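You operate a simulated robot arm through the tools that you are given. There is no shell and no other tool. Be economical: measure what you need, move in short steps, check, and stop when the job is done.

You run a simulated two-armed robot. Do the job below in one go: nothing can be reset, and whatever is moved stays where it is left.

Task
Pick up the foam cap labelled "left" from the top of the packing table with one hand, pass it to the other hand and put it in the orange tray. Take the label that says "repair" from the top of the packing table and leave it on top of the flat brown carton. Put the yellow cloth on the left end of the gear bench away on the top of the parts stand. Stack the black block labelled "D4" from the left end of the gear bench on top of the black block labelled "N5". Put one of the motors from the top of the side bench on the teal mat. Take the yellow thumb screw on the top of the side bench and put it away on the top of the drawer cabinet. Put one of the small grey blocks from the top of the side bench on the upper shelf under the grey bench. The order is free. Set down upright: foam cap, motor.

The check looks at the end state, three seconds after you hand in, the way a careful person would. Anything else that was tipped, shoved, dropped, spilled or broken makes it a failure. A push-on lid holds only when it is set on centred and level and pressed home; a screw cap is set on level and turned clockwise until tight. Flat cloth is picked up by pressing the open fingertips on it (5 to 10 N) and closing them slowly along it; thin cloth reads only 2 to 8 mm in the jaws.

Robot
Two 7-joint arms with fingered hands on one trunk, on a base that drives. Base frame: it is fixed to the floor where the robot stands at the start and does not move with it; the origin is under the middle of the robot, x ahead of it, y to its left, z up; the surface under the hand at the start is at about z = 820. Lengths are in mm, angles in rad, forces in N, time in s.
The left shoulder is at the start at [30, 119, 994], the right one opposite. With the tool pointing down near the work surface each hand reaches from about 400 to 780 mm from the robot's upright axis, wherever it stands, measured 20 degrees to its own side. Places, roughly: black block [1500, -750, 750]; flat brown carton [-2750, -2250, 1000]; foam cap [750, -250, 750]; label [750, 0, 750]; motor [3250, -750, 750]; orange tray [-400, -2400, 900]; small grey block [3000, 500, 750]; teal mat (42x25 cm) [3040, -2320, 920]; top of the drawer cabinet (16x44 cm) [3120, -2640, 920]; top of the parts stand [-5000, 600, 800]; upper shelf under the grey bench [1700, 1900, 500]; yellow cloth (11x8x3 cm) [1300, -700, 800]; yellow thumb screw (3x3x3 cm) [3000, 100, 800]. Payload 3.8 kg a hand.
Tool frame (each hand has its own): the origin (TCP) lies between the finger pads and is the grasp point; the fingertips stand 25 mm ahead of it; z points along the fingers, y is the line along which they close. The gripper opens to 88 mm. The gripper's body begins 29 mm behind the TCP. The gripper is a hand of 4 fingers: y runs from the thumb to the fingers, the wrist lies at [-13, -106, -174] in the tool frame.
Orientation is told as [roll, pitch, yaw] about the base's x, y, z axes, in that order, counted from this pose: with the fingers straight down and the wrist toward the robot, the tool's x, y and z point along [0, 1, 0], [1, 0, 0] and [0, 0, -1] of the base frame.

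Tools
- The arms move only by the tool play_rows. It takes "left_plan", "right_plan" or both (then of equal length, played together; a hand with none holds still); each is a list of rows, each a list of 2 entries, a list of its own where there are three numbers: the shift along the tool's x, y, z in mm, then the turn, a rotation vector about the tool's x, y, z in rad. In form: [[[tx, ty, tz], [rx, ry, rz]], ...]. A call has 1 to 8 rows; each row is the pose to reach, as a shift and turn from the pose commanded when the call began, along the tool's axes at that moment. Each row takes 0.2 s and may step no farther than 50 mm and 0.15 rad from the row before; otherwise, the whole call is refused. A pose out of reach is approached as far as the arm can. The call stops where the force on the tool passes 40 N (or 10 N more than at its start, if that is more) or the arm is blocked; 0.2 s more then pass. In this call time passes only in rows, and 0.2 s behind the last. It gives the time, the measured TCP pose, the force on the tool (base axes), the opening and the grip force at its end, in the units of the frame above (readings bear some noise), with the torque about the TCP (base axes, N m) and any sound that the robot's microphone picked up.
- Cameras (640 x 400 px; columns grow to the right, rows downward): "scene" is now at [61.7, -15.7, 1550.3]; the picture's right is [-0.21, -0.98, 0.00], its down [-0.67, 0.14, -0.73] and it looks along [0.71, -0.15, -0.69] (base axes); focal length 248 px, centre (320, 200). "left" rides on the left gripper at [-64, -84, -98] in its tool frame; the picture's right is [-0.62, -0.37, 0.69], its down [0.71, -0.63, 0.30] and it looks along [0.32, 0.68, 0.65] (tool axes); focal length 265 px, centre (320, 200). "right" rides on the right gripper at [64, -83, -98] in its tool frame; the picture's right is [-0.62, 0.37, -0.69], its down [-0.71, -0.63, 0.30] and it looks along [-0.32, 0.68, 0.65] (tool axes); focal length 265 px, centre (320, 200). There is no depth. A picture from a camera that has moved, and an enlarged one, comes with that camera's place and axes in the base frame and with its lens.
- get_image(camera): a new picture of that camera. It takes no simulated time.
- move_column(by): slides the trunk up (or, below 0, down) by that many mm; the arms and the scene camera ride with it, the base frame stays. It gives what a move gives, with no picture.
- drive_base(legs): drives the robot by 1 to 6 legs, each [ahead, left, turn to the left] in mm, mm and rad, along the robot's own axes; the way and the turn of a leg run together, so that a leg with both is an arc; at most 1500 mm and 3.142 rad a leg. The arms and the cameras ride along, it lands a little off, and it stops where it bumps. It gives what a move gives.
- move_fingers(index, middle, ring, thumb_bend, thumb_turn, hand): sets how far each is bent, from 0 (flat) to 100 (curled in); at 30 the hand is open as for a grip, at 70 the pads meet at the TCP. One left out holds its place. A second passes; each finger stops where it meets its share of the squeeze, and holds until it gets a number again. It is the only way to open and close the hand. It gives what a move gives, with no picture; readings hold the bend of each and the force on the fingers (four entries, about 0 where the hand has none), thumb and palm. thumb_turn goes from beside the hand (0) to across from the fingers (100), as for a grip.
- pan_tilt(pan, tilt): turns the head with the scene camera to pan (to the left, within 2.094 rad either way) and tilt (down, from -0.506 to 1.204), counted from straight ahead of the robot. It gives what a move gives.
- zoom(camera, box): a new picture of the part [left, top, right, bottom] of that camera's present view, enlarged. It takes no simulated time.
- sign_off(): hands the job in; it is judged then, once.

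Go step by step. Nothing tells you exact positions but the pictures and the camera data: compare them with the known pose of the tool, close in by small moves and look again before you grip or let go. The budget is 217 turns and 208 pictures, counting those below and the enlarged ones. Unless the task says otherwise, let go and move clear before handing in.

The tools are called by a JSON object that holds its "op" and its "data". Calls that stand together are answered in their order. play_rows: Moves the arms, as the interface text tells. Its arguments: {"type":"object","properties":{"left_plan":{"type":"array","items":{"type":"array"}},"right_plan":{"type":"array","items":{"type":"array"}}},"required":[]} The other tools are called the same way: move_column (by) slides the trunk up or down; move_fingers (index, middle, ring, thumb_bend, thumb_turn, hand) moves the fingers one by one; drive_base (legs) drives the base; pan_tilt (pan, tilt) turns the head that bears the scene camera; get_image (camera) takes a picture; zoom (camera, box) takes an enlarged picture of a part of a camera's view; sign_off () hands the job in.

At the start:

```text
clock: 0.0
left_ee_pos: [459.2, 117.8, 1072.2]
left_tool_rot: [-0.001, 0.001, 0.0]
left_force: [0.3, -0.1, 0.4]
left_ft_torque: [0.01, 0.02, -0.02]
left_gripper_width: 87.8
left_gripper_force: 0.1
left_shape: jaw
left_bend: [30.0, 30.0, 30.0, 30.0, 98.0]
left_finger forces: [0.0, 0.1, 0.0, 0.0, 0.0, 0.0]
right_ee_pos: [543.3, -242.5, 1060.9]
right_tool_rot: [0.001, 0.0, 0.001]
right_force: [0.3, -0.5, 0.2]
right_ft_torque: [0.01, 0.02, 0.01]
right_gripper_width: 87.6
right_gripper_force: 0.0
right_shape: jaw
right_bend: [30.0, 30.0, 30.0, 30.0, 98.0]
right_finger forces: [0.0, 0.0, 0.1, 0.0, 0.1, 0.0]
trunk travel left (down, up): [-150.0, 440.0]
robot x, y, heading: [-1.4, 1.4, 0.0]
head pan, tilt: [-0.208, 0.759]
```

scene: 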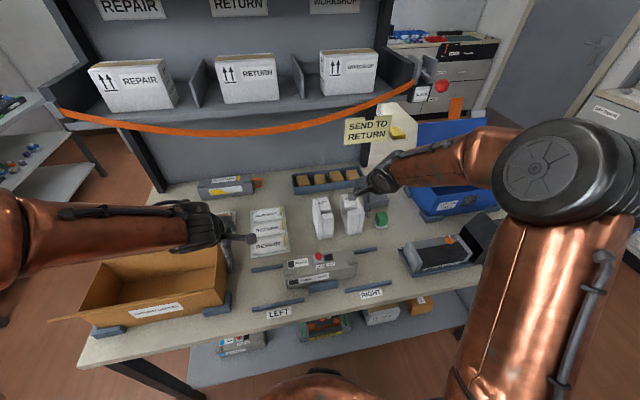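
right: 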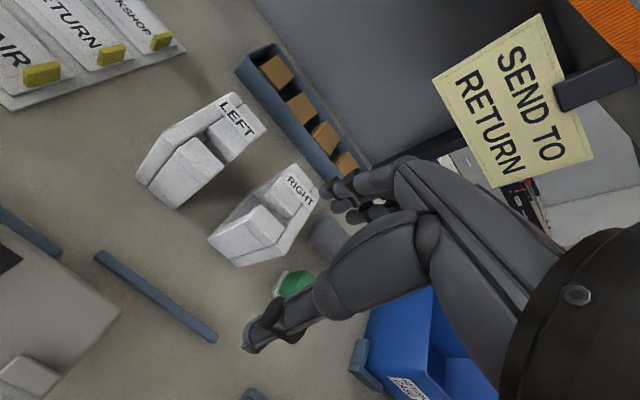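
left: 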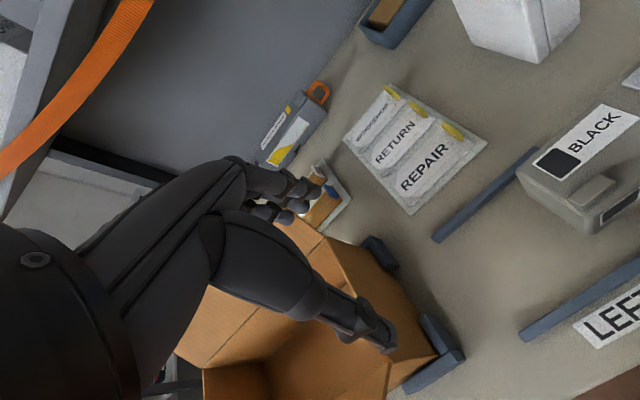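

I see the packing table ahead, with two foam caps ("LEFT" at about [690,-150] and "RIGHT" beside it) and a board with three labels on the left. I'll look around first to map the surroundings.

{"op": "zoom", "data": {"camera": "scene", "box": [180, 150, 440, 312]}}

{"op": "pan_tilt", "data": {"pan": -0.9, "tilt": 0.35}}

{"op": "get_image", "data": {"camera": "scene"}}

{"op": "pan_tilt", "data": {"pan": 0.6, "tilt": 0.35}}

{"op": "get_image", "data": {"camera": "scene"}}

{"op": "pan_tilt", "data": {"pan": -1.9, "tilt": 0.35}}

{"op": "get_image", "data": {"camera": "scene"}}

```text
2.46 times, centred on (310, 231) of scene
camera zoom: at [61.7, -15.7, 1550.3], right [-0.21, -0.98, 0.0], down [-0.67, 0.14, -0.73], along [0.71, -0.15, -0.69], focal length 611 px, centre (345, 124)
```

zoom: 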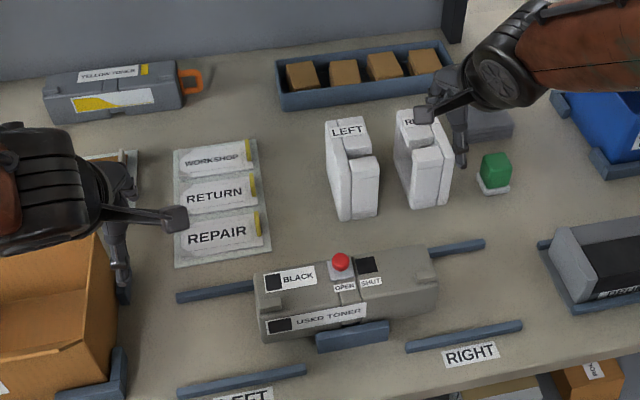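

```text
clock: 1.1
left_ee_pos: [458.9, 119.7, 1071.8]
left_tool_rot: [0.0, 0.0, -0.001]
left_force: [0.9, 0.5, 0.5]
left_ft_torque: [-0.01, 0.0, 0.02]
left_gripper_width: 87.7
left_gripper_force: 0.0
left_shape: jaw
left_bend: [30.0, 30.0, 30.0, 30.0, 98.0]
left_finger forces: [0.0, 0.0, 0.0, 0.0, 0.0, 0.0]
right_ee_pos: [541.5, -241.7, 1061.6]
right_tool_rot: [0.0, 0.0, 0.002]
right_force: [0.8, -0.2, -0.3]
right_ft_torque: [0.01, 0.01, -0.03]
right_gripper_width: 87.6
right_gripper_force: 0.1
right_shape: jaw
right_bend: [30.0, 30.0, 30.0, 30.0, 98.0]
right_finger forces: [0.0, 0.0, 0.0, 0.0, 0.1, 0.1]
trunk travel left (down, up): [-150.0, 440.0]
robot x, y, heading: [-1.2, 3.3, -0.001]
head pan, tilt: [-0.901, 0.351]
```

```text
203 pictures are left
camera scene: at [38.9, -71.6, 1586.6], right [-0.78, -0.62, 0.0], down [-0.21, 0.27, -0.94], along [0.58, -0.74, -0.34], focal length 248 px, centre (320, 200)
```

scene: 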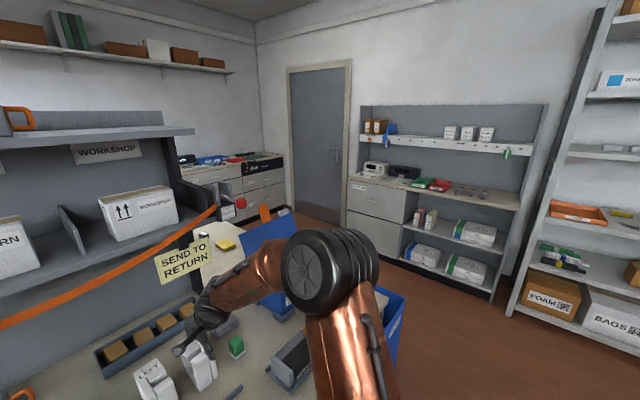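

```text
clock: 2.7
left_ee_pos: [459.3, 119.7, 1072.7]
left_tool_rot: [-0.001, 0.0, -0.001]
left_force: [-0.1, -0.2, 0.1]
left_ft_torque: [-0.03, 0.02, 0.02]
left_gripper_width: 87.5
left_gripper_force: 0.2
left_shape: jaw
left_bend: [30.0, 30.0, 30.0, 30.0, 98.0]
left_finger forces: [0.0, 0.0, 0.0, 0.1, 0.1, 0.0]
right_ee_pos: [542.6, -242.4, 1062.1]
right_tool_rot: [-0.001, 0.001, 0.0]
right_force: [-0.2, 0.7, 0.5]
right_ft_torque: [-0.02, -0.01, 0.01]
right_gripper_width: 87.6
right_gripper_force: 0.0
right_shape: jaw
right_bend: [30.0, 30.0, 30.0, 30.0, 98.0]
right_finger forces: [0.1, 0.1, 0.0, 0.0, 0.0, 0.1]
trunk travel left (down, up): [-150.0, 440.0]
robot x, y, heading: [0.6, -1.1, 0.002]
head pan, tilt: [0.6, 0.351]
```

```text
202 pictures are left
camera scene: at [57.9, 53.9, 1586.7], right [0.56, -0.83, 0.0], down [-0.28, -0.19, -0.94], along [0.78, 0.53, -0.34], focal length 248 px, centre (320, 200)
```

scene: 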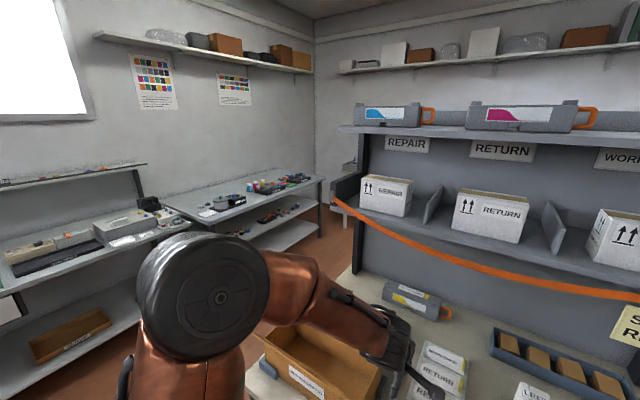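

```text
clock: 4.9
left_ee_pos: [458.6, 119.5, 1071.7]
left_tool_rot: [0.001, 0.001, -0.001]
left_force: [-0.7, -0.1, -0.6]
left_ft_torque: [-0.02, -0.01, 0.01]
left_gripper_width: 87.8
left_gripper_force: 0.0
left_shape: jaw
left_bend: [30.0, 30.0, 30.0, 30.0, 98.0]
left_finger forces: [0.1, 0.1, 0.0, 0.0, 0.1, 0.0]
right_ee_pos: [542.9, -241.9, 1061.8]
right_tool_rot: [0.001, 0.001, 0.0]
right_force: [0.7, 0.0, -0.8]
right_ft_torque: [0.01, 0.0, 0.02]
right_gripper_width: 87.7
right_gripper_force: 0.1
right_shape: jaw
right_bend: [30.0, 30.0, 30.0, 30.0, 98.0]
right_finger forces: [0.1, 0.1, 0.1, 0.0, 0.0, 0.0]
trunk travel left (down, up): [-150.0, 440.0]
robot x, y, heading: [-0.6, -1.4, 0.003]
head pan, tilt: [-1.901, 0.351]
```

```text
201 pictures are left
camera scene: at [-49.1, -86.8, 1586.7], right [-0.95, 0.32, 0.0], down [0.11, 0.33, -0.94], along [-0.3, -0.89, -0.34], focal length 248 px, centre (320, 200)
```

scene: 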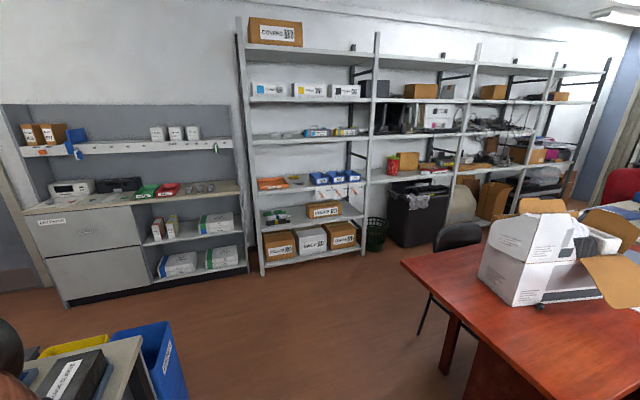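

The shelving with the tray is along the right wall. Now I look closely at the caps and the labels with the hand cameras.

{"op": "zoom", "data": {"camera": "right", "box": [110, 60, 350, 280]}}

{"op": "zoom", "data": {"camera": "left", "box": [320, 70, 510, 230]}}

{"op": "pan_tilt", "data": {"pan": -0.15, "tilt": 0.85}}

{"op": "get_image", "data": {"camera": "scene"}}

```text
1.82 times, centred on (230, 170) of right
camera zoom: at [460.1, -178.9, 1159.5], right [0.37, -0.62, 0.69], down [-0.63, -0.71, -0.3], along [0.68, -0.32, -0.65], focal length 483 px, centre (484, 254)
```

zoom: 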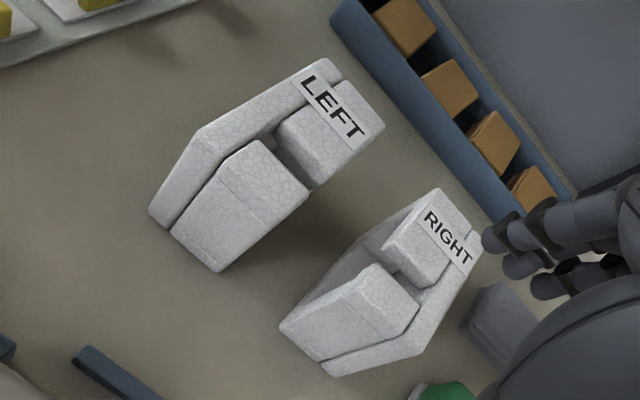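

```text
2.50 times, centred on (415, 150) of left
camera zoom: at [376.5, 55.1, 1170.5], right [-0.37, -0.62, -0.69], down [-0.63, 0.71, -0.3], along [0.68, 0.32, -0.65], focal length 664 px, centre (82, 325)
```

zoom: 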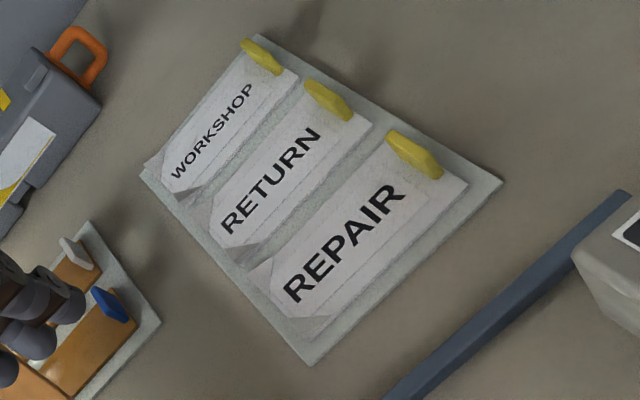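

```text
clock: 6.7
left_ee_pos: [459.7, 118.8, 1072.0]
left_tool_rot: [0.0, 0.001, 0.0]
left_force: [-0.4, -0.3, 0.7]
left_ft_torque: [0.04, 0.02, 0.01]
left_gripper_width: 87.3
left_gripper_force: 0.1
left_shape: jaw
left_bend: [30.0, 30.0, 30.0, 30.0, 98.0]
left_finger forces: [0.0, 0.0, 0.0, 0.0, 0.0, 0.0]
right_ee_pos: [543.3, -243.9, 1061.6]
right_tool_rot: [0.0, -0.001, 0.0]
right_force: [0.2, -0.6, 0.0]
right_ft_torque: [0.05, 0.03, 0.01]
right_gripper_width: 87.6
right_gripper_force: 0.0
right_shape: jaw
right_bend: [30.0, 30.0, 30.0, 30.0, 98.0]
right_finger forces: [0.0, 0.1, 0.0, 0.0, 0.0, 0.1]
trunk travel left (down, up): [-150.0, 440.0]
robot x, y, heading: [0.9, -1.1, -0.001]
head pan, tilt: [-0.15, 0.85]
```

```text
198 pictures are left
camera scene: at [58.3, -10.4, 1543.0], right [-0.15, -0.99, 0.0], down [-0.74, 0.11, -0.66], along [0.65, -0.1, -0.75], focal length 248 px, centre (320, 200)
```

scene: 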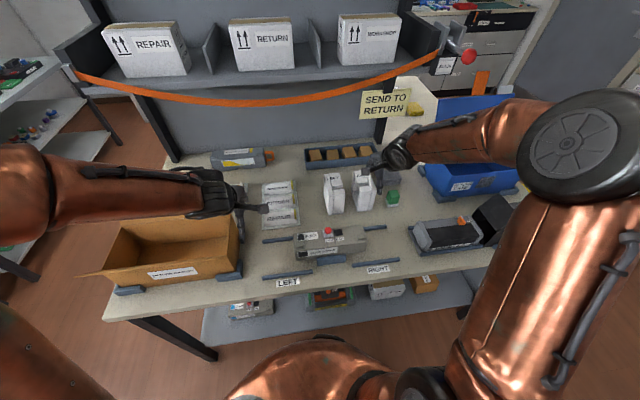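

The LEFT cap sits at about x 608–740, y −125…−181, top z≈910. The yellow tab of the REPAIR label is at about [617,−6]. I'll use the left hand for the cap and move the right hand clear.

{"op": "play_rows", "data": {"left_plan": [[[-34, 27, 0], [0, 0, 0.148]], [[-68, 54, 0], [0, 0, 0.296]], [[-102, 81, 0], [0, 0, 0.444]], [[-136, 108, 0], [0, 0, 0.592]], [[-170, 135, 0], [0, 0, 0.74]], [[-204, 162, 0], [0, 0, 0.888]], [[-238, 189, 0], [0, 0, 1.036]], [[-271, 216, 0], [0, 0, 1.184]]], "right_plan": [[[-30, -10, 0], [0, 0, 0]], [[-60, -20, 0], [0, 0, 0]], [[-90, -30, 0], [0, 0, 0]], [[-120, -40, 0], [0, 0, 0]], [[-150, -50, 0], [0, 0, 0]], [[-180, -60, 0], [0, 0, 0]], [[-200, -70, 0], [0, 0, 0]], [[-220, -80, 0], [0, 0, 0]]]}}

{"op": "play_rows", "data": {"left_plan": [[[0, 0, 0], [0, 0, 0.13]], [[0, 0, 0], [0, 0, 0.26]], [[0, 0, 0], [0, 0, 0.387]]]}}

{"op": "get_image", "data": {"camera": "left"}}

{"op": "get_image", "data": {"camera": "scene"}}

```text
clock: 8.5
left_ee_pos: [620.1, -125.1, 1053.5]
left_tool_rot: [-0.001, -0.004, -1.187]
left_force: [0.1, 0.7, 0.1]
left_ft_torque: [-0.04, -0.03, -0.02]
left_gripper_width: 87.8
left_gripper_force: 0.0
left_shape: jaw
left_bend: [30.0, 30.0, 30.0, 30.0, 98.0]
left_finger forces: [0.0, 0.0, 0.0, 0.0, 0.0, 0.1]
left hand out of reach, approached as far as the arm can: row 8
right_ee_pos: [460.6, -459.5, 1065.2]
right_tool_rot: [-0.001, -0.001, 0.001]
right_force: [0.3, -0.4, 1.1]
right_ft_torque: [-0.03, 0.0, 0.0]
right_gripper_width: 87.6
right_gripper_force: 0.0
right_shape: jaw
right_bend: [30.0, 30.0, 30.0, 30.0, 98.0]
right_finger forces: [0.0, 0.1, 0.0, 0.0, 0.0, 0.0]
trunk travel left (down, up): [-150.0, 440.0]
robot x, y, heading: [-1.9, -0.1, -0.001]
head pan, tilt: [-0.15, 0.85]
```

```text
clock: 9.3
left_ee_pos: [605.6, -122.7, 1046.4]
left_tool_rot: [-0.001, -0.003, -1.575]
left_force: [-0.4, 0.2, -0.1]
left_ft_torque: [-0.01, -0.03, 0.03]
left_gripper_width: 87.7
left_gripper_force: 0.0
left_shape: jaw
left_bend: [30.0, 30.0, 30.0, 30.0, 98.0]
left_finger forces: [0.0, 0.0, 0.1, 0.0, 0.1, 0.0]
left hand out of reach, approached as far as the arm can: row 3
right_ee_pos: [462.2, -462.1, 1062.5]
right_tool_rot: [0.0, -0.001, 0.0]
right_force: [0.3, -0.1, -0.8]
right_ft_torque: [0.01, -0.02, -0.01]
right_gripper_width: 87.7
right_gripper_force: 0.0
right_shape: jaw
right_bend: [30.0, 30.0, 30.0, 30.0, 98.0]
right_finger forces: [0.0, 0.0, 0.0, 0.0, 0.1, 0.0]
trunk travel left (down, up): [-150.0, 440.0]
robot x, y, heading: [1.9, 1.0, 0.004]
head pan, tilt: [-0.15, 0.85]
```

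```text
197 pictures are left
camera left: at [542.0, -38.2, 1144.2], right [-0.62, 0.37, -0.69], down [0.72, 0.63, -0.31], along [0.32, -0.69, -0.65], focal length 265 px, centre (320, 200)
```

left: 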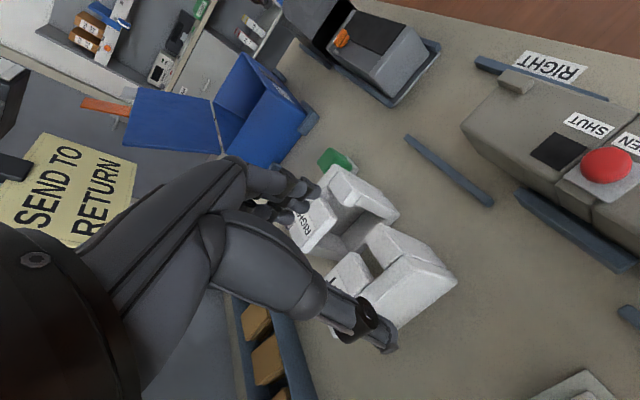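

```text
196 pictures are left
camera scene: at [58.4, -10.0, 1543.0], right [-0.15, -0.99, 0.0], down [-0.74, 0.11, -0.66], along [0.65, -0.1, -0.75], focal length 248 px, centre (320, 200)
```

scene: 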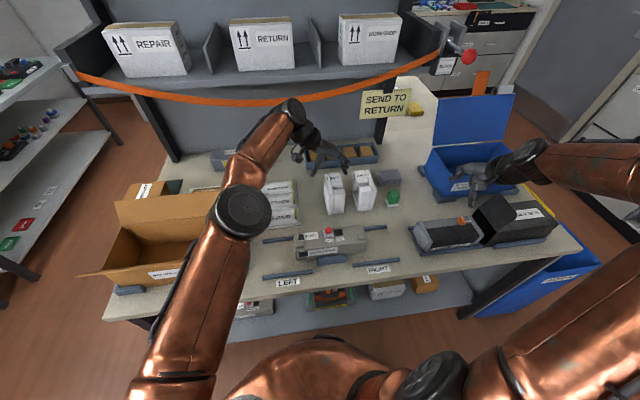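

The left hand is near its reach limit, so I'll shift the robot sideways to the right by 110 mm.

{"op": "drive_base", "data": {"legs": [[0, -110, 0]]}}

{"op": "get_image", "data": {"camera": "left"}}

```text
clock: 10.5
left_ee_pos: [605.5, -234.5, 1047.3]
left_tool_rot: [-0.002, 0.002, -1.573]
left_force: [0.7, 0.3, -0.5]
left_ft_torque: [-0.01, 0.0, 0.02]
left_gripper_width: 87.5
left_gripper_force: 0.1
left_shape: jaw
left_bend: [30.0, 30.0, 30.0, 30.0, 98.0]
left_finger forces: [0.0, 0.1, 0.0, 0.2, 0.0, 0.1]
right_ee_pos: [462.1, -574.8, 1062.1]
right_tool_rot: [0.002, -0.001, 0.001]
right_force: [0.1, 0.1, 0.9]
right_ft_torque: [0.01, -0.03, 0.01]
right_gripper_width: 87.1
right_gripper_force: 0.1
right_shape: jaw
right_bend: [30.0, 30.0, 30.0, 30.0, 98.0]
right_finger forces: [0.0, 0.0, 0.0, 0.0, 0.0, 0.1]
trunk travel left (down, up): [-150.0, 440.0]
robot x, y, heading: [0.3, -109.2, -0.003]
head pan, tilt: [-0.15, 0.85]
```

```text
195 pictures are left
camera left: at [542.0, -150.9, 1144.3], right [-0.62, 0.37, -0.69], down [0.72, 0.63, -0.3], along [0.32, -0.68, -0.65], focal length 265 px, centre (320, 200)
```

left: 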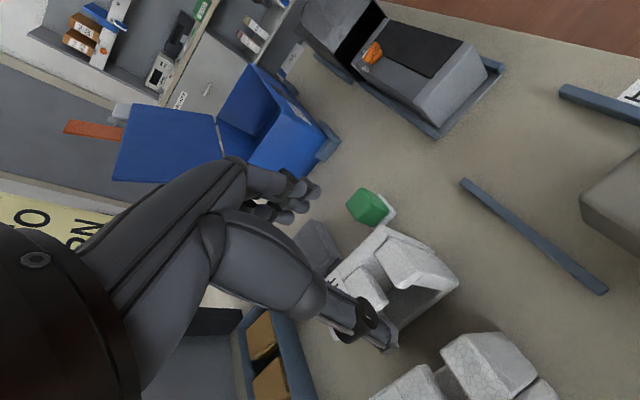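

Now the left TCP is at [605,−234]; I move it over the cap at [672,−153] and lower slightly.

{"op": "play_rows", "data": {"left_plan": [[[16, -20, 12], [0, 0, 0]], [[33, -40, 24], [0, 0, 0]], [[50, -60, 36], [0, 0, 0]], [[66, -81, 47], [0, 0, 0]]]}}

{"op": "get_image", "data": {"camera": "left"}}

{"op": "get_image", "data": {"camera": "scene"}}

```text
clock: 11.5
left_ee_pos: [627.0, -162.8, 1005.3]
left_tool_rot: [0.0, -0.001, -1.572]
left_force: [0.5, 0.3, -0.1]
left_ft_torque: [0.0, -0.01, 0.01]
left_gripper_width: 87.5
left_gripper_force: 0.1
left_shape: jaw
left_bend: [30.0, 30.0, 30.0, 30.0, 98.0]
left_finger forces: [0.1, 0.0, 0.1, 0.0, 0.0, 0.1]
left hand out of reach, approached as far as the arm can: row 1, 2, 3, 4
right_ee_pos: [462.1, -573.4, 1062.6]
right_tool_rot: [-0.001, 0.0, 0.001]
right_force: [-0.1, 0.0, 0.3]
right_ft_torque: [-0.05, 0.02, -0.01]
right_gripper_width: 87.8
right_gripper_force: 0.1
right_shape: jaw
right_bend: [30.0, 30.0, 30.0, 30.0, 98.0]
right_finger forces: [0.0, 0.0, 0.0, 0.1, 0.0, 0.0]
trunk travel left (down, up): [-150.0, 440.0]
robot x, y, heading: [1.7, -110.3, 0.001]
head pan, tilt: [-0.15, 0.85]
```

```text
194 pictures are left
camera left: at [563.1, -79.1, 1103.3], right [-0.62, 0.37, -0.69], down [0.72, 0.63, -0.3], along [0.32, -0.68, -0.65], focal length 265 px, centre (320, 200)
```

left: 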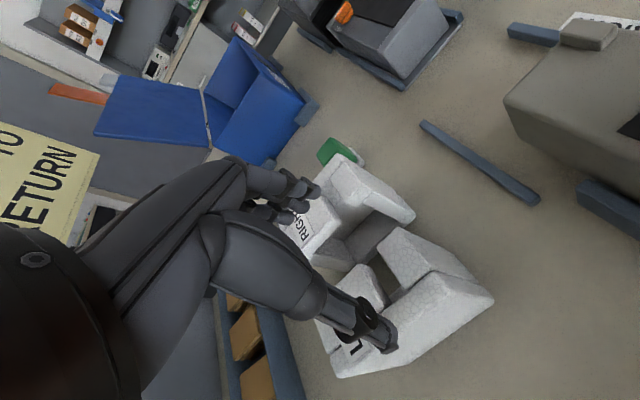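

```text
193 pictures are left
camera scene: at [58.3, -121.1, 1543.0], right [-0.15, -0.99, 0.0], down [-0.74, 0.11, -0.66], along [0.65, -0.1, -0.75], focal length 248 px, centre (320, 200)
```

scene: 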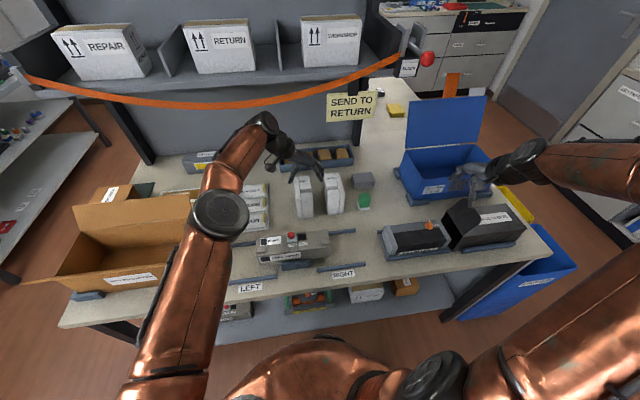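

The arm is short by about 50 mm; I'll edge the base forward 50 mm (table edge is at x≈300).

{"op": "drive_base", "data": {"legs": [[50, 0, 0]]}}

{"op": "get_image", "data": {"camera": "left"}}

```text
clock: 12.4
left_ee_pos: [680.5, -163.3, 1003.7]
left_tool_rot: [0.0, -0.001, -1.572]
left_force: [0.7, -0.6, -1.0]
left_ft_torque: [0.02, -0.02, 0.04]
left_gripper_width: 87.8
left_gripper_force: 0.0
left_shape: jaw
left_bend: [30.0, 30.0, 30.0, 30.0, 98.0]
left_finger forces: [0.0, 0.0, 0.1, 0.0, 0.0, 0.0]
right_ee_pos: [514.5, -574.1, 1062.3]
right_tool_rot: [0.001, 0.003, -0.002]
right_force: [0.7, 0.4, 0.1]
right_ft_torque: [0.01, 0.07, -0.02]
right_gripper_width: 87.6
right_gripper_force: 0.2
right_shape: jaw
right_bend: [30.0, 30.0, 30.0, 30.0, 98.0]
right_finger forces: [0.1, 0.0, 0.0, 0.0, 0.0, 0.0]
trunk travel left (down, up): [-150.0, 440.0]
robot x, y, heading: [50.5, -109.9, -0.001]
head pan, tilt: [-0.15, 0.85]
```

```text
192 pictures are left
camera left: at [616.9, -79.8, 1102.1], right [-0.62, 0.37, -0.69], down [0.72, 0.63, -0.31], along [0.32, -0.68, -0.65], focal length 265 px, centre (320, 200)
```

left: 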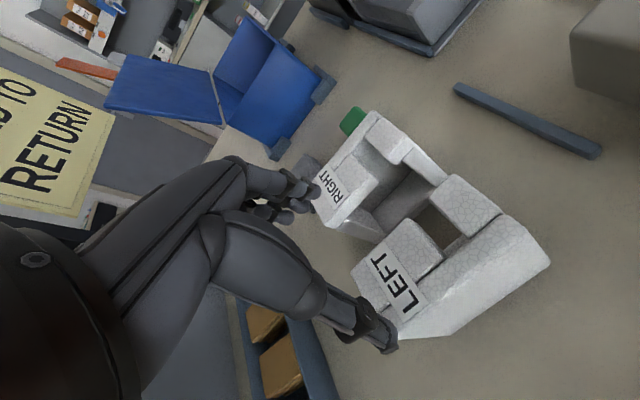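

The cap is x≈606–721, y≈−125…−190, top ≈910. I'll grip its back half at x≈690, leaving the front half for the other hand; first a small lowering step to see how the commanded pose behaves.

{"op": "play_rows", "data": {"left_plan": [[[0, -3, 20], [0, 0, 0]], [[0, -6, 40], [0, 0, 0]]]}}

```text
clock: 13.0
left_ee_pos: [676.8, -155.8, 964.1]
left_tool_rot: [0.001, 0.0, -1.575]
left_force: [-1.1, -0.3, 0.0]
left_ft_torque: [-0.02, -0.02, -0.04]
left_gripper_width: 87.8
left_gripper_force: 0.0
left_shape: jaw
left_bend: [30.0, 30.0, 30.0, 30.0, 98.0]
left_finger forces: [0.0, 0.0, 0.0, 0.0, 0.0, 0.0]
right_ee_pos: [511.2, -573.8, 1062.5]
right_tool_rot: [0.001, 0.001, -0.002]
right_force: [-0.5, 0.0, 0.1]
right_ft_torque: [0.01, 0.02, 0.01]
right_gripper_width: 87.6
right_gripper_force: 0.1
right_shape: jaw
right_bend: [30.0, 30.0, 30.0, 30.0, 98.0]
right_finger forces: [0.0, 0.1, 0.0, 0.1, 0.0, 0.0]
trunk travel left (down, up): [-150.0, 440.0]
robot x, y, heading: [53.5, -111.1, -0.006]
head pan, tilt: [-0.15, 0.85]
```

The command follows the measured pose. I lower to just above the cap's top and look before straddling it.

{"op": "play_rows", "data": {"left_plan": [[[5, 1, 10], [0, 0, 0]], [[13, 1, 26], [0, 0, 0]]]}}

{"op": "get_image", "data": {"camera": "left"}}

{"op": "zoom", "data": {"camera": "scene", "box": [230, 100, 390, 230]}}

```text
clock: 13.6
left_ee_pos: [682.6, -156.2, 945.4]
left_tool_rot: [0.002, 0.0, -1.573]
left_force: [0.3, -0.5, -0.6]
left_ft_torque: [0.01, 0.02, 0.0]
left_gripper_width: 87.5
left_gripper_force: 0.1
left_shape: jaw
left_bend: [30.0, 30.0, 30.0, 30.0, 98.0]
left_finger forces: [0.0, 0.0, 0.0, 0.0, 0.0, 0.1]
left hand out of reach, approached as far as the arm can: row 2
right_ee_pos: [511.6, -574.3, 1063.4]
right_tool_rot: [0.0, 0.001, -0.001]
right_force: [0.1, -0.9, 0.8]
right_ft_torque: [-0.01, 0.02, -0.02]
right_gripper_width: 87.5
right_gripper_force: 0.1
right_shape: jaw
right_bend: [30.0, 30.0, 30.0, 30.0, 98.0]
right_finger forces: [0.0, 0.0, 0.1, 0.0, 0.0, 0.1]
trunk travel left (down, up): [-150.0, 440.0]
robot x, y, heading: [51.6, -108.6, -0.005]
head pan, tilt: [-0.15, 0.85]
```

```text
191 pictures are left
camera left: at [618.7, -71.8, 1044.0], right [-0.62, 0.37, -0.69], down [0.72, 0.63, -0.3], along [0.32, -0.68, -0.65], focal length 265 px, centre (320, 200)
```

left: 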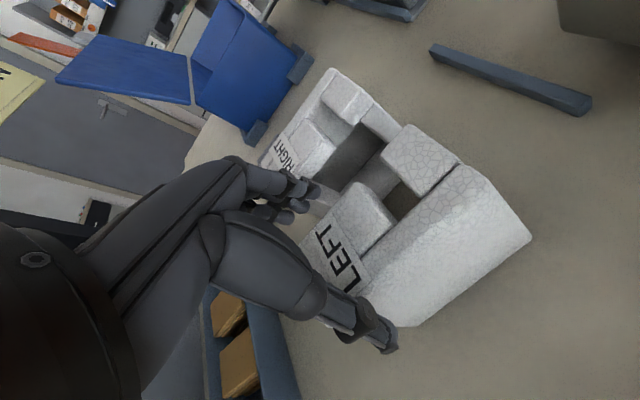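

```text
3.08 times, centred on (310, 165) of scene
camera zoom: at [109.6, -120.4, 1543.1], right [-0.15, -0.99, 0.0], down [-0.74, 0.11, -0.66], along [0.65, -0.1, -0.75], focal length 764 px, centre (351, 308)
```

zoom: 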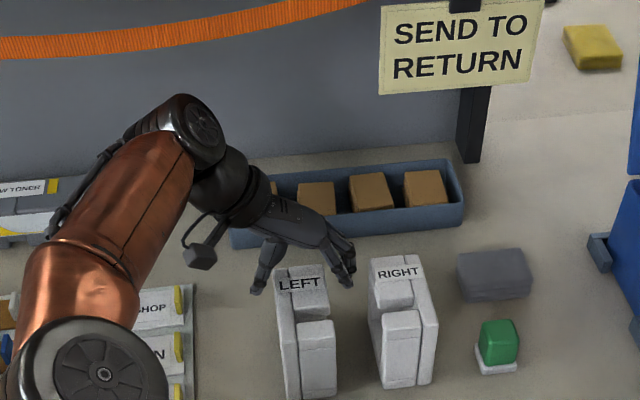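

The fingers straddle the back half, aligned. I lower to z≈897.

{"op": "play_rows", "data": {"left_plan": [[[0, 0, 15], [0, 0, 0]], [[2, 0, 30], [0, 0, 0]], [[4, 0, 48], [0, 0, 0]]]}}

{"op": "get_image", "data": {"camera": "left"}}

{"op": "zoom", "data": {"camera": "scene", "box": [230, 120, 390, 230]}}

```text
clock: 14.4
left_ee_pos: [677.7, -152.5, 902.8]
left_tool_rot: [0.006, -0.005, -1.572]
left_force: [4.6, -2.2, 16.4]
left_ft_torque: [-0.03, 0.2, 0.06]
left_gripper_width: 87.9
left_gripper_force: 0.1
left_shape: jaw
left_bend: [28.0, 30.0, 30.0, 30.0, 98.0]
left_finger forces: [9.7, 0.0, 0.0, 0.0, 6.9, 0.0]
left hand out of reach, approached as far as the arm can: row 2, 3
right_ee_pos: [510.9, -573.9, 1063.9]
right_tool_rot: [0.0, 0.001, -0.002]
right_force: [-0.1, -0.5, 0.3]
right_ft_torque: [-0.01, -0.02, 0.01]
right_gripper_width: 87.5
right_gripper_force: 0.0
right_shape: jaw
right_bend: [30.0, 30.0, 30.0, 30.0, 98.0]
right_finger forces: [0.0, 0.0, 0.0, 0.1, 0.0, 0.1]
trunk travel left (down, up): [-150.0, 440.0]
robot x, y, heading: [49.6, -115.0, -0.005]
head pan, tilt: [-0.15, 0.85]
```

```text
189 pictures are left
camera left: at [613.8, -67.8, 999.7], right [-0.62, 0.36, -0.7], down [0.72, 0.63, -0.3], along [0.33, -0.69, -0.65], focal length 265 px, centre (320, 200)
```

left: 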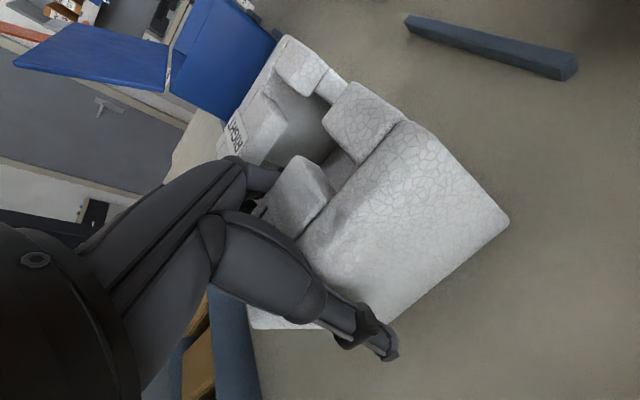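

```text
3.64 times, centred on (310, 175) of scene
camera zoom: at [108.4, -119.9, 1543.4], right [-0.15, -0.99, 0.0], down [-0.74, 0.11, -0.66], along [0.65, -0.1, -0.75], focal length 903 px, centre (356, 291)
```

zoom: 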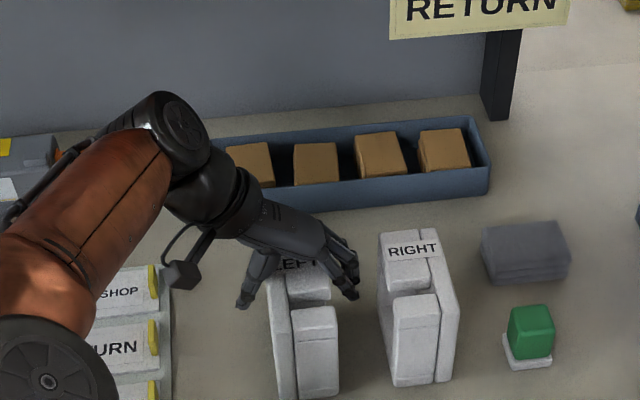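

There's light contact of index and thumb on the cap. I'll raise a few mm and close the fingers at this depth.

{"op": "play_rows", "data": {"left_plan": [[[0, 2, -5], [0, 0, 0]]]}}

{"op": "move_fingers", "data": {"hand": "left", "index": 45, "middle": 45, "ring": 45, "thumb_bend": 45}}

{"op": "get_image", "data": {"camera": "left"}}

```text
clock: 14.8
left_ee_pos: [675.2, -154.8, 903.0]
left_tool_rot: [-0.001, 0.0, -1.575]
left_force: [1.0, 0.6, 5.0]
left_ft_torque: [-0.06, 0.09, 0.04]
left_gripper_width: 88.3
left_gripper_force: 0.0
left_shape: jaw
left_bend: [28.0, 30.0, 30.0, 30.0, 98.0]
left_finger forces: [5.8, 0.0, 0.0, 0.0, 5.5, 0.0]
right_ee_pos: [511.7, -573.7, 1062.8]
right_tool_rot: [0.001, 0.0, -0.002]
right_force: [0.6, 0.2, 0.3]
right_ft_torque: [-0.01, 0.0, 0.01]
right_gripper_width: 87.8
right_gripper_force: 0.0
right_shape: jaw
right_bend: [30.0, 30.0, 30.0, 30.0, 98.0]
right_finger forces: [0.0, 0.0, 0.1, 0.0, 0.0, 0.0]
trunk travel left (down, up): [-150.0, 440.0]
robot x, y, heading: [54.7, -108.5, -0.003]
head pan, tilt: [-0.15, 0.85]
```

```text
clock: 15.8
left_ee_pos: [677.5, -154.8, 904.1]
left_tool_rot: [0.001, 0.0, -1.574]
left_force: [0.3, -0.4, 2.7]
left_ft_torque: [-0.06, 0.01, 0.06]
left_gripper_width: 72.5
left_gripper_force: 18.6
left_shape: fingers
left_bend: [33.0, 45.0, 45.0, 44.0, 97.0]
left_finger forces: [19.8, 0.1, 0.1, 0.0, 18.0, 0.1]
right_ee_pos: [512.0, -573.5, 1063.5]
right_tool_rot: [0.001, -0.001, -0.002]
right_force: [-0.6, -0.1, 0.2]
right_ft_torque: [-0.03, 0.01, -0.01]
right_gripper_width: 87.7
right_gripper_force: 0.1
right_shape: jaw
right_bend: [30.0, 30.0, 30.0, 30.0, 98.0]
right_finger forces: [0.0, 0.0, 0.1, 0.0, 0.0, 0.1]
trunk travel left (down, up): [-150.0, 440.0]
robot x, y, heading: [51.6, -112.8, -0.002]
head pan, tilt: [-0.15, 0.85]
```

```text
187 pictures are left
camera left: at [612.8, -70.3, 1002.3], right [-0.62, 0.37, -0.69], down [0.72, 0.63, -0.3], along [0.32, -0.68, -0.65], focal length 265 px, centre (320, 200)
```

left: 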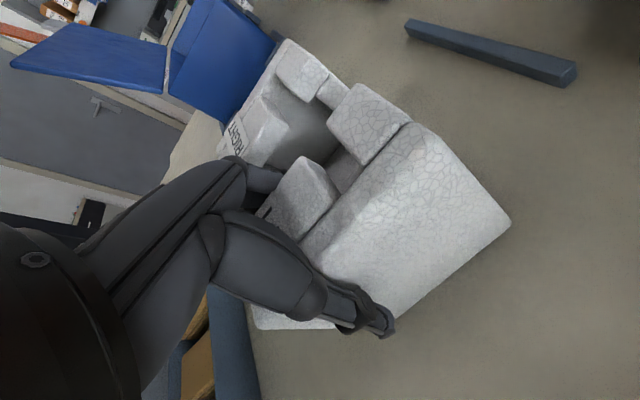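

Index and thumb hold the cap with ~19 N. I close middle and ring too, then lift.

{"op": "move_fingers", "data": {"hand": "left", "middle": 58, "ring": 58}}

{"op": "play_rows", "data": {"left_plan": [[[0, 0, -10], [0, 0, 0]], [[0, 0, -30], [0, 0, 0]], [[-5, 0, -60], [0, 0, 0]], [[-15, 0, -90], [0, 0, 0]]]}}

{"op": "get_image", "data": {"camera": "left"}}

{"op": "zoom", "data": {"camera": "scene", "box": [230, 100, 390, 230]}}

```text
clock: 16.8
left_ee_pos: [677.5, -154.6, 904.4]
left_tool_rot: [-0.001, 0.0, -1.574]
left_force: [-1.5, -1.2, 3.1]
left_ft_torque: [-0.19, 0.01, -0.02]
left_gripper_width: 72.3
left_gripper_force: 23.2
left_shape: fingers
left_bend: [34.0, 57.0, 48.0, 44.0, 96.0]
left_finger forces: [17.4, 0.4, 6.0, 0.0, 22.1, 0.1]
right_ee_pos: [511.6, -574.1, 1062.7]
right_tool_rot: [-0.001, 0.001, 0.0]
right_force: [-0.4, -0.7, 0.3]
right_ft_torque: [0.01, -0.01, 0.0]
right_gripper_width: 87.7
right_gripper_force: 0.1
right_shape: jaw
right_bend: [30.0, 30.0, 30.0, 30.0, 98.0]
right_finger forces: [0.0, 0.0, 0.0, 0.0, 0.0, 0.1]
trunk travel left (down, up): [-150.0, 440.0]
robot x, y, heading: [53.3, -110.6, -0.004]
head pan, tilt: [-0.15, 0.85]
```

```text
clock: 17.8
left_ee_pos: [660.8, -157.6, 992.9]
left_tool_rot: [-0.001, 0.0, -1.572]
left_force: [-0.7, -0.2, -0.8]
left_ft_torque: [0.01, -0.02, 0.01]
left_gripper_width: 72.0
left_gripper_force: 22.5
left_shape: fingers
left_bend: [35.0, 57.0, 49.0, 44.0, 96.0]
left_finger forces: [15.8, 0.2, 5.5, 0.0, 22.9, 0.0]
right_ee_pos: [512.0, -572.8, 1061.9]
right_tool_rot: [0.001, 0.0, -0.002]
right_force: [0.8, 0.1, -0.1]
right_ft_torque: [-0.01, -0.02, 0.0]
right_gripper_width: 87.5
right_gripper_force: 0.1
right_shape: jaw
right_bend: [30.0, 30.0, 30.0, 30.0, 98.0]
right_finger forces: [0.0, 0.0, 0.0, 0.1, 0.0, 0.0]
trunk travel left (down, up): [-150.0, 440.0]
robot x, y, heading: [51.7, -107.4, -0.001]
head pan, tilt: [-0.15, 0.85]
```

```text
186 pictures are left
camera left: at [595.7, -73.3, 1090.5], right [-0.62, 0.37, -0.69], down [0.72, 0.63, -0.3], along [0.32, -0.68, -0.65], focal length 265 px, centre (320, 200)
```

left: 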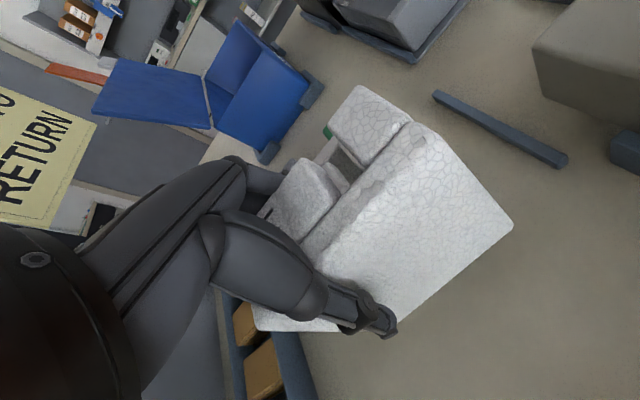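

```text
3.08 times, centred on (310, 165) of scene
camera zoom: at [109.1, -120.7, 1543.1], right [-0.15, -0.99, 0.0], down [-0.74, 0.11, -0.66], along [0.65, -0.1, -0.75], focal length 764 px, centre (351, 308)
```

zoom: 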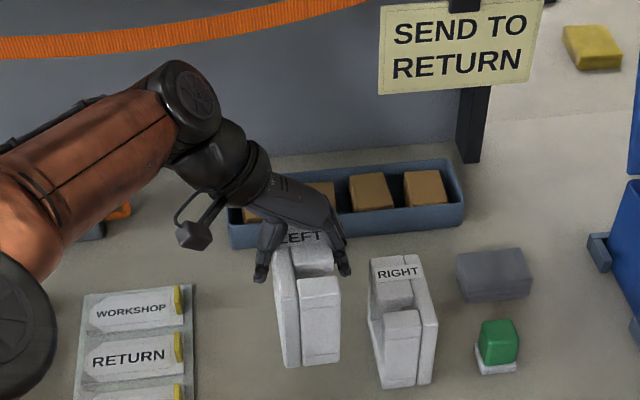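

The cap is lifted cleanly. Next: bring the left hand to the pass height and turn the right hand to point forward (fingers horizontal) to take the cap's front half.

{"op": "play_rows", "data": {"left_plan": [[[-2, 0, -6], [0, 0, 0]], [[-4, 0, -12], [0, 0, 0]], [[-6, 0, -18], [0, 0, 0]], [[-8, 0, -24], [0, 0, 0]], [[-9, 0, -28], [0, 0, 0]], [[-10, 0, -32], [0, 0, 0]], [[-11, 0, -36], [0, 0, 0]], [[-11, 0, -37], [0, 0, 0]]], "right_plan": [[[25, -1, 9], [-0.085, -0.085, -0.085]], [[50, -2, 18], [-0.17, -0.17, -0.17]], [[75, -3, 27], [-0.255, -0.255, -0.255]], [[100, -4, 36], [-0.34, -0.34, -0.34]], [[125, -5, 45], [-0.425, -0.425, -0.425]], [[150, -7, 54], [-0.51, -0.51, -0.51]], [[175, -9, 63], [-0.595, -0.595, -0.595]], [[200, -12, 77], [-0.68, -0.68, -0.68]]]}}

{"op": "play_rows", "data": {"right_plan": [[[0, 0, 0], [-0.085, -0.085, -0.085]], [[0, 0, 0], [-0.17, -0.17, -0.17]], [[0, 0, 0], [-0.255, -0.255, -0.255]], [[0, 0, 0], [-0.34, -0.34, -0.34]], [[0, 0, 0], [-0.425, -0.425, -0.425]], [[0, 0, 0], [-0.51, -0.51, -0.51]], [[0, 0, 0], [-0.529, -0.529, -0.529]]]}}

{"op": "get_image", "data": {"camera": "scene"}}

{"op": "get_image", "data": {"camera": "right"}}

```text
clock: 19.6
left_ee_pos: [650.3, -156.7, 1030.9]
left_tool_rot: [-0.002, -0.002, -1.575]
left_force: [-0.6, -0.3, 0.3]
left_ft_torque: [0.0, -0.01, 0.03]
left_gripper_width: 71.8
left_gripper_force: 22.9
left_shape: fingers
left_bend: [35.0, 57.0, 49.0, 44.0, 96.0]
left_finger forces: [15.8, 0.2, 5.6, 0.0, 22.8, 0.1]
right_ee_pos: [501.6, -374.2, 984.0]
right_tool_rot: [-0.9, -0.334, 0.899]
right_force: [-0.4, 0.2, 0.3]
right_ft_torque: [-0.02, 0.02, 0.02]
right_gripper_width: 87.4
right_gripper_force: 0.1
right_shape: jaw
right_bend: [30.0, 30.0, 30.0, 30.0, 98.0]
right_finger forces: [0.0, 0.1, 0.0, 0.0, 0.0, 0.0]
trunk travel left (down, up): [-150.0, 440.0]
robot x, y, heading: [54.7, -111.1, -0.002]
head pan, tilt: [-0.15, 0.85]
```

```text
clock: 21.2
left_ee_pos: [649.3, -156.2, 1031.4]
left_tool_rot: [0.001, 0.0, -1.574]
left_force: [0.7, 0.6, -0.8]
left_ft_torque: [-0.02, -0.04, 0.0]
left_gripper_width: 72.1
left_gripper_force: 22.2
left_shape: fingers
left_bend: [35.0, 57.0, 49.0, 44.0, 96.0]
left_finger forces: [15.8, 0.2, 5.6, 0.0, 22.8, 0.0]
right_ee_pos: [501.3, -373.9, 985.7]
right_tool_rot: [-1.572, 0.001, 1.571]
right_force: [0.4, 0.3, -0.7]
right_ft_torque: [0.01, -0.02, 0.0]
right_gripper_width: 87.5
right_gripper_force: 0.1
right_shape: jaw
right_bend: [30.0, 30.0, 30.0, 30.0, 98.0]
right_finger forces: [0.1, 0.0, 0.0, 0.0, 0.1, 0.0]
trunk travel left (down, up): [-150.0, 440.0]
robot x, y, heading: [50.9, -110.8, -0.002]
head pan, tilt: [-0.15, 0.85]
```

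```text
184 pictures are left
camera scene: at [109.8, -120.7, 1543.0], right [-0.15, -0.99, 0.0], down [-0.74, 0.11, -0.66], along [0.65, -0.1, -0.75], focal length 248 px, centre (320, 200)
```

scene: 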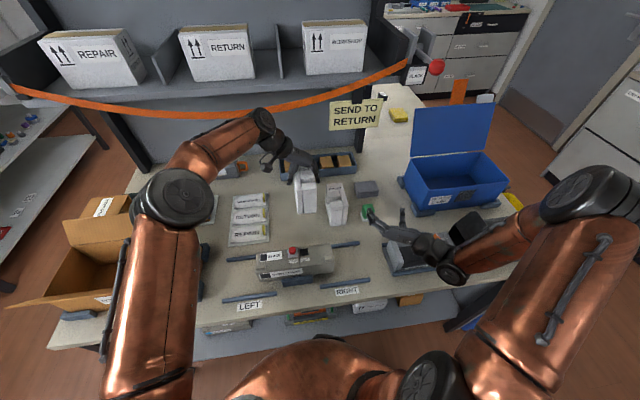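

```text
183 pictures are left
camera right: at [403.3, -457.9, 921.5], right [-0.69, 0.37, 0.62], down [0.3, -0.63, 0.72], along [0.65, 0.68, 0.32], focal length 265 px, centre (320, 200)
```

right: 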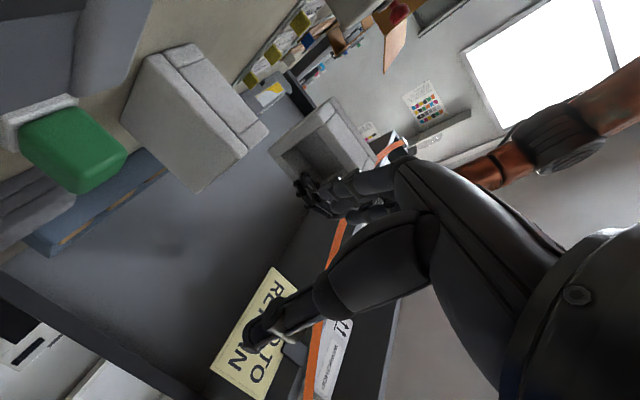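

Right hand now points forward. I slide it left to line up with the cap's front half (y≈−159), staying short of it.

{"op": "play_rows", "data": {"right_plan": [[[0, 43, 0], [0, 0, 0]], [[0, 86, 0], [0, 0, 0]], [[0, 129, 0], [0, 0, 0]], [[0, 172, 5], [0, 0, 0]], [[0, 214, 20], [0, 0, 0]], [[0, 214, 35], [0, 0, 0]]]}}

{"op": "get_image", "data": {"camera": "right"}}

{"op": "zoom", "data": {"camera": "scene", "box": [220, 100, 420, 260]}}

```text
clock: 22.6
left_ee_pos: [650.4, -156.8, 1032.1]
left_tool_rot: [-0.001, 0.002, -1.574]
left_force: [0.1, -0.6, -0.3]
left_ft_torque: [0.02, -0.01, 0.03]
left_gripper_width: 72.2
left_gripper_force: 22.0
left_shape: fingers
left_bend: [35.0, 57.0, 49.0, 44.0, 96.0]
left_finger forces: [15.8, 0.2, 5.5, 0.1, 22.8, 0.0]
right_ee_pos: [536.8, -159.9, 988.3]
right_tool_rot: [-1.57, 0.0, 1.569]
right_force: [-0.4, 0.1, 0.0]
right_ft_torque: [0.01, 0.0, -0.03]
right_gripper_width: 87.7
right_gripper_force: 0.1
right_shape: jaw
right_bend: [30.0, 30.0, 30.0, 30.0, 98.0]
right_finger forces: [0.0, 0.1, 0.0, 0.0, 0.0, 0.0]
trunk travel left (down, up): [-150.0, 440.0]
robot x, y, heading: [52.7, -113.6, -0.001]
head pan, tilt: [-0.15, 0.85]
```

```text
182 pictures are left
camera right: at [439.1, -243.6, 922.7], right [-0.69, 0.37, 0.62], down [0.3, -0.63, 0.71], along [0.66, 0.68, 0.32], focal length 265 px, centre (320, 200)
```

right: 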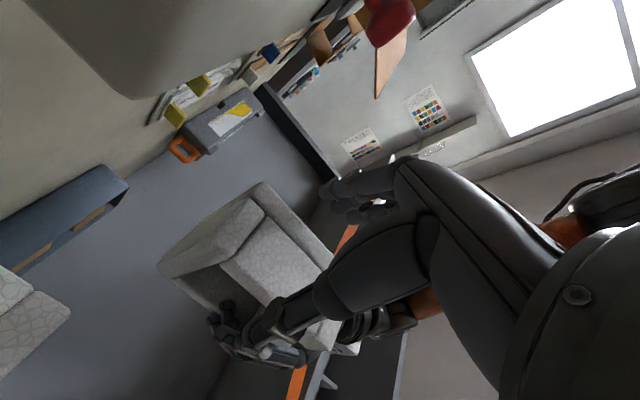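

```text
2.50 times, centred on (320, 180) of scene
camera zoom: at [109.7, -121.3, 1543.0], right [-0.15, -0.99, 0.0], down [-0.74, 0.11, -0.66], along [0.65, -0.1, -0.75], focal length 621 px, centre (320, 250)
```

zoom: 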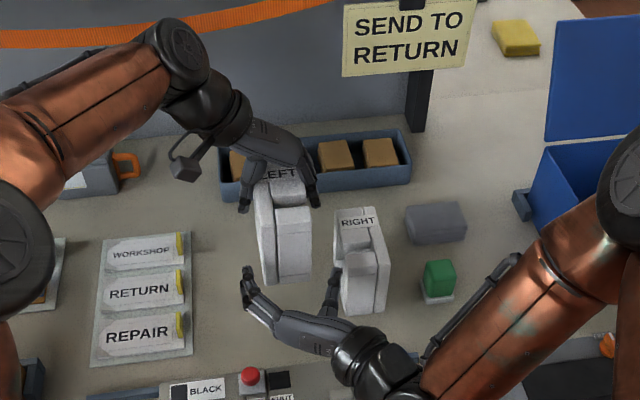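

Alignment looks good: the right hand's gap is centred on the cap's front face. I advance 55 mm.

{"op": "play_rows", "data": {"right_plan": [[[0, 0, 15], [0, 0, 0]], [[0, 0, 30], [0, 0, 0]], [[0, 0, 43], [0, 0, 0]], [[0, 0, 55], [0, 0, 0]]]}}

{"op": "get_image", "data": {"camera": "right"}}

{"op": "zoom", "data": {"camera": "scene", "box": [260, 140, 380, 236]}}

```text
clock: 23.6
left_ee_pos: [651.2, -156.9, 1032.4]
left_tool_rot: [0.003, -0.001, -1.573]
left_force: [4.3, -1.5, 1.2]
left_ft_torque: [-0.01, -0.11, -0.01]
left_gripper_width: 71.7
left_gripper_force: 21.7
left_shape: fingers
left_bend: [35.0, 57.0, 49.0, 44.0, 97.0]
left_finger forces: [15.1, 0.4, 6.7, 0.0, 21.6, 0.0]
right_ee_pos: [589.8, -160.0, 986.0]
right_tool_rot: [-1.567, 0.001, 1.571]
right_force: [-3.8, 1.5, -1.1]
right_ft_torque: [-0.01, 0.0, 0.15]
right_gripper_width: 87.8
right_gripper_force: 0.1
right_shape: jaw
right_bend: [29.0, 30.0, 30.0, 30.0, 98.0]
right_finger forces: [3.8, 0.0, 0.0, 0.0, 0.0, 0.1]
trunk travel left (down, up): [-150.0, 440.0]
robot x, y, heading: [54.8, -111.0, 0.004]
head pan, tilt: [-0.15, 0.85]
```

```text
180 pictures are left
camera right: at [492.9, -243.9, 921.4], right [-0.69, 0.37, 0.62], down [0.31, -0.63, 0.71], along [0.65, 0.68, 0.32], focal length 265 px, centre (320, 200)
```

right: 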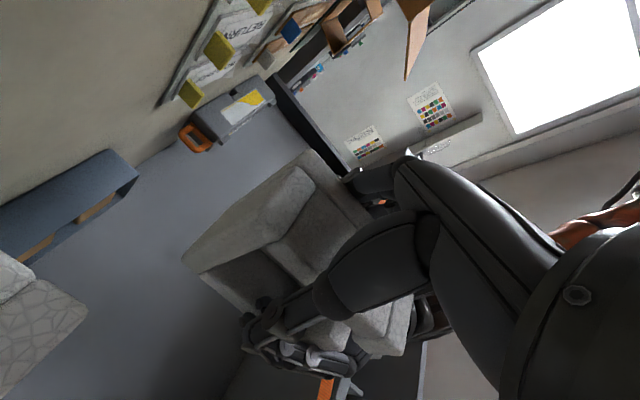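

```text
4.17 times, centred on (320, 188) of scene
camera zoom: at [110.1, -120.6, 1543.0], right [-0.15, -0.99, 0.0], down [-0.74, 0.11, -0.66], along [0.65, -0.1, -0.75], focal length 1035 px, centre (320, 250)
```

zoom: 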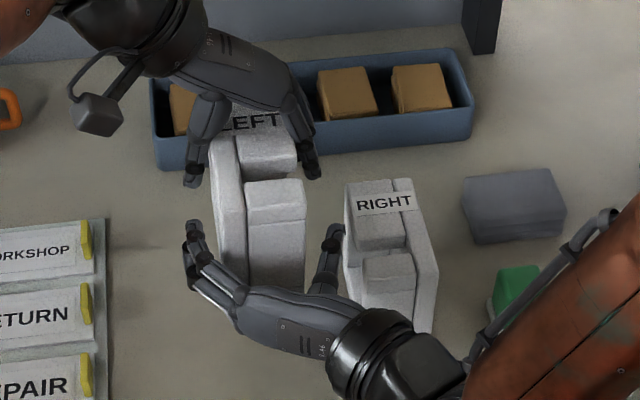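

The right hand straddles the cap's front half. I close the right fingers.

{"op": "move_fingers", "data": {"hand": "right", "index": 48, "middle": 48, "ring": 48, "thumb_bend": 48}}

{"op": "get_image", "data": {"camera": "right"}}

```text
clock: 24.6
left_ee_pos: [650.6, -157.2, 1032.1]
left_tool_rot: [0.001, -0.002, -1.573]
left_force: [8.2, -9.7, 5.9]
left_ft_torque: [-0.18, -0.06, 0.22]
left_gripper_width: 71.0
left_gripper_force: 21.7
left_shape: fingers
left_bend: [35.0, 57.0, 48.0, 44.0, 96.0]
left_finger forces: [19.9, 0.4, 7.1, 0.0, 14.8, 0.0]
right_ee_pos: [590.4, -159.8, 984.8]
right_tool_rot: [-1.567, 0.001, 1.569]
right_force: [-8.9, 9.6, -5.2]
right_ft_torque: [-0.28, 0.02, 0.39]
right_gripper_width: 58.8
right_gripper_force: 12.4
right_shape: fingers
right_bend: [40.0, 44.0, 44.0, 44.0, 97.0]
right_finger forces: [12.3, 3.5, 3.2, 0.1, 6.1, 0.1]
trunk travel left (down, up): [-150.0, 440.0]
robot x, y, heading: [54.1, -113.1, -0.0]
head pan, tilt: [-0.15, 0.85]
```

```text
178 pictures are left
camera right: at [492.7, -243.9, 921.5], right [-0.69, 0.37, 0.62], down [0.31, -0.63, 0.71], along [0.65, 0.68, 0.32], focal length 265 px, centre (320, 200)
```

right: 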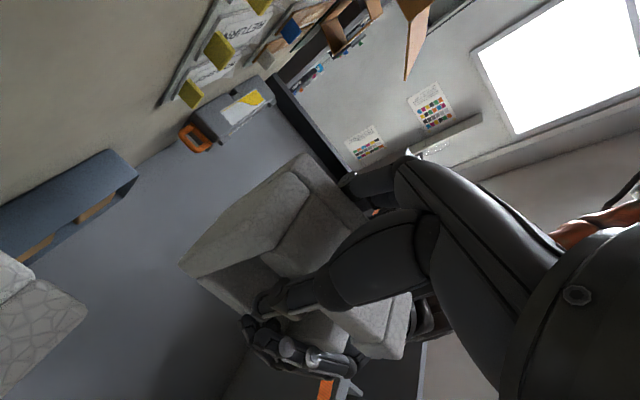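

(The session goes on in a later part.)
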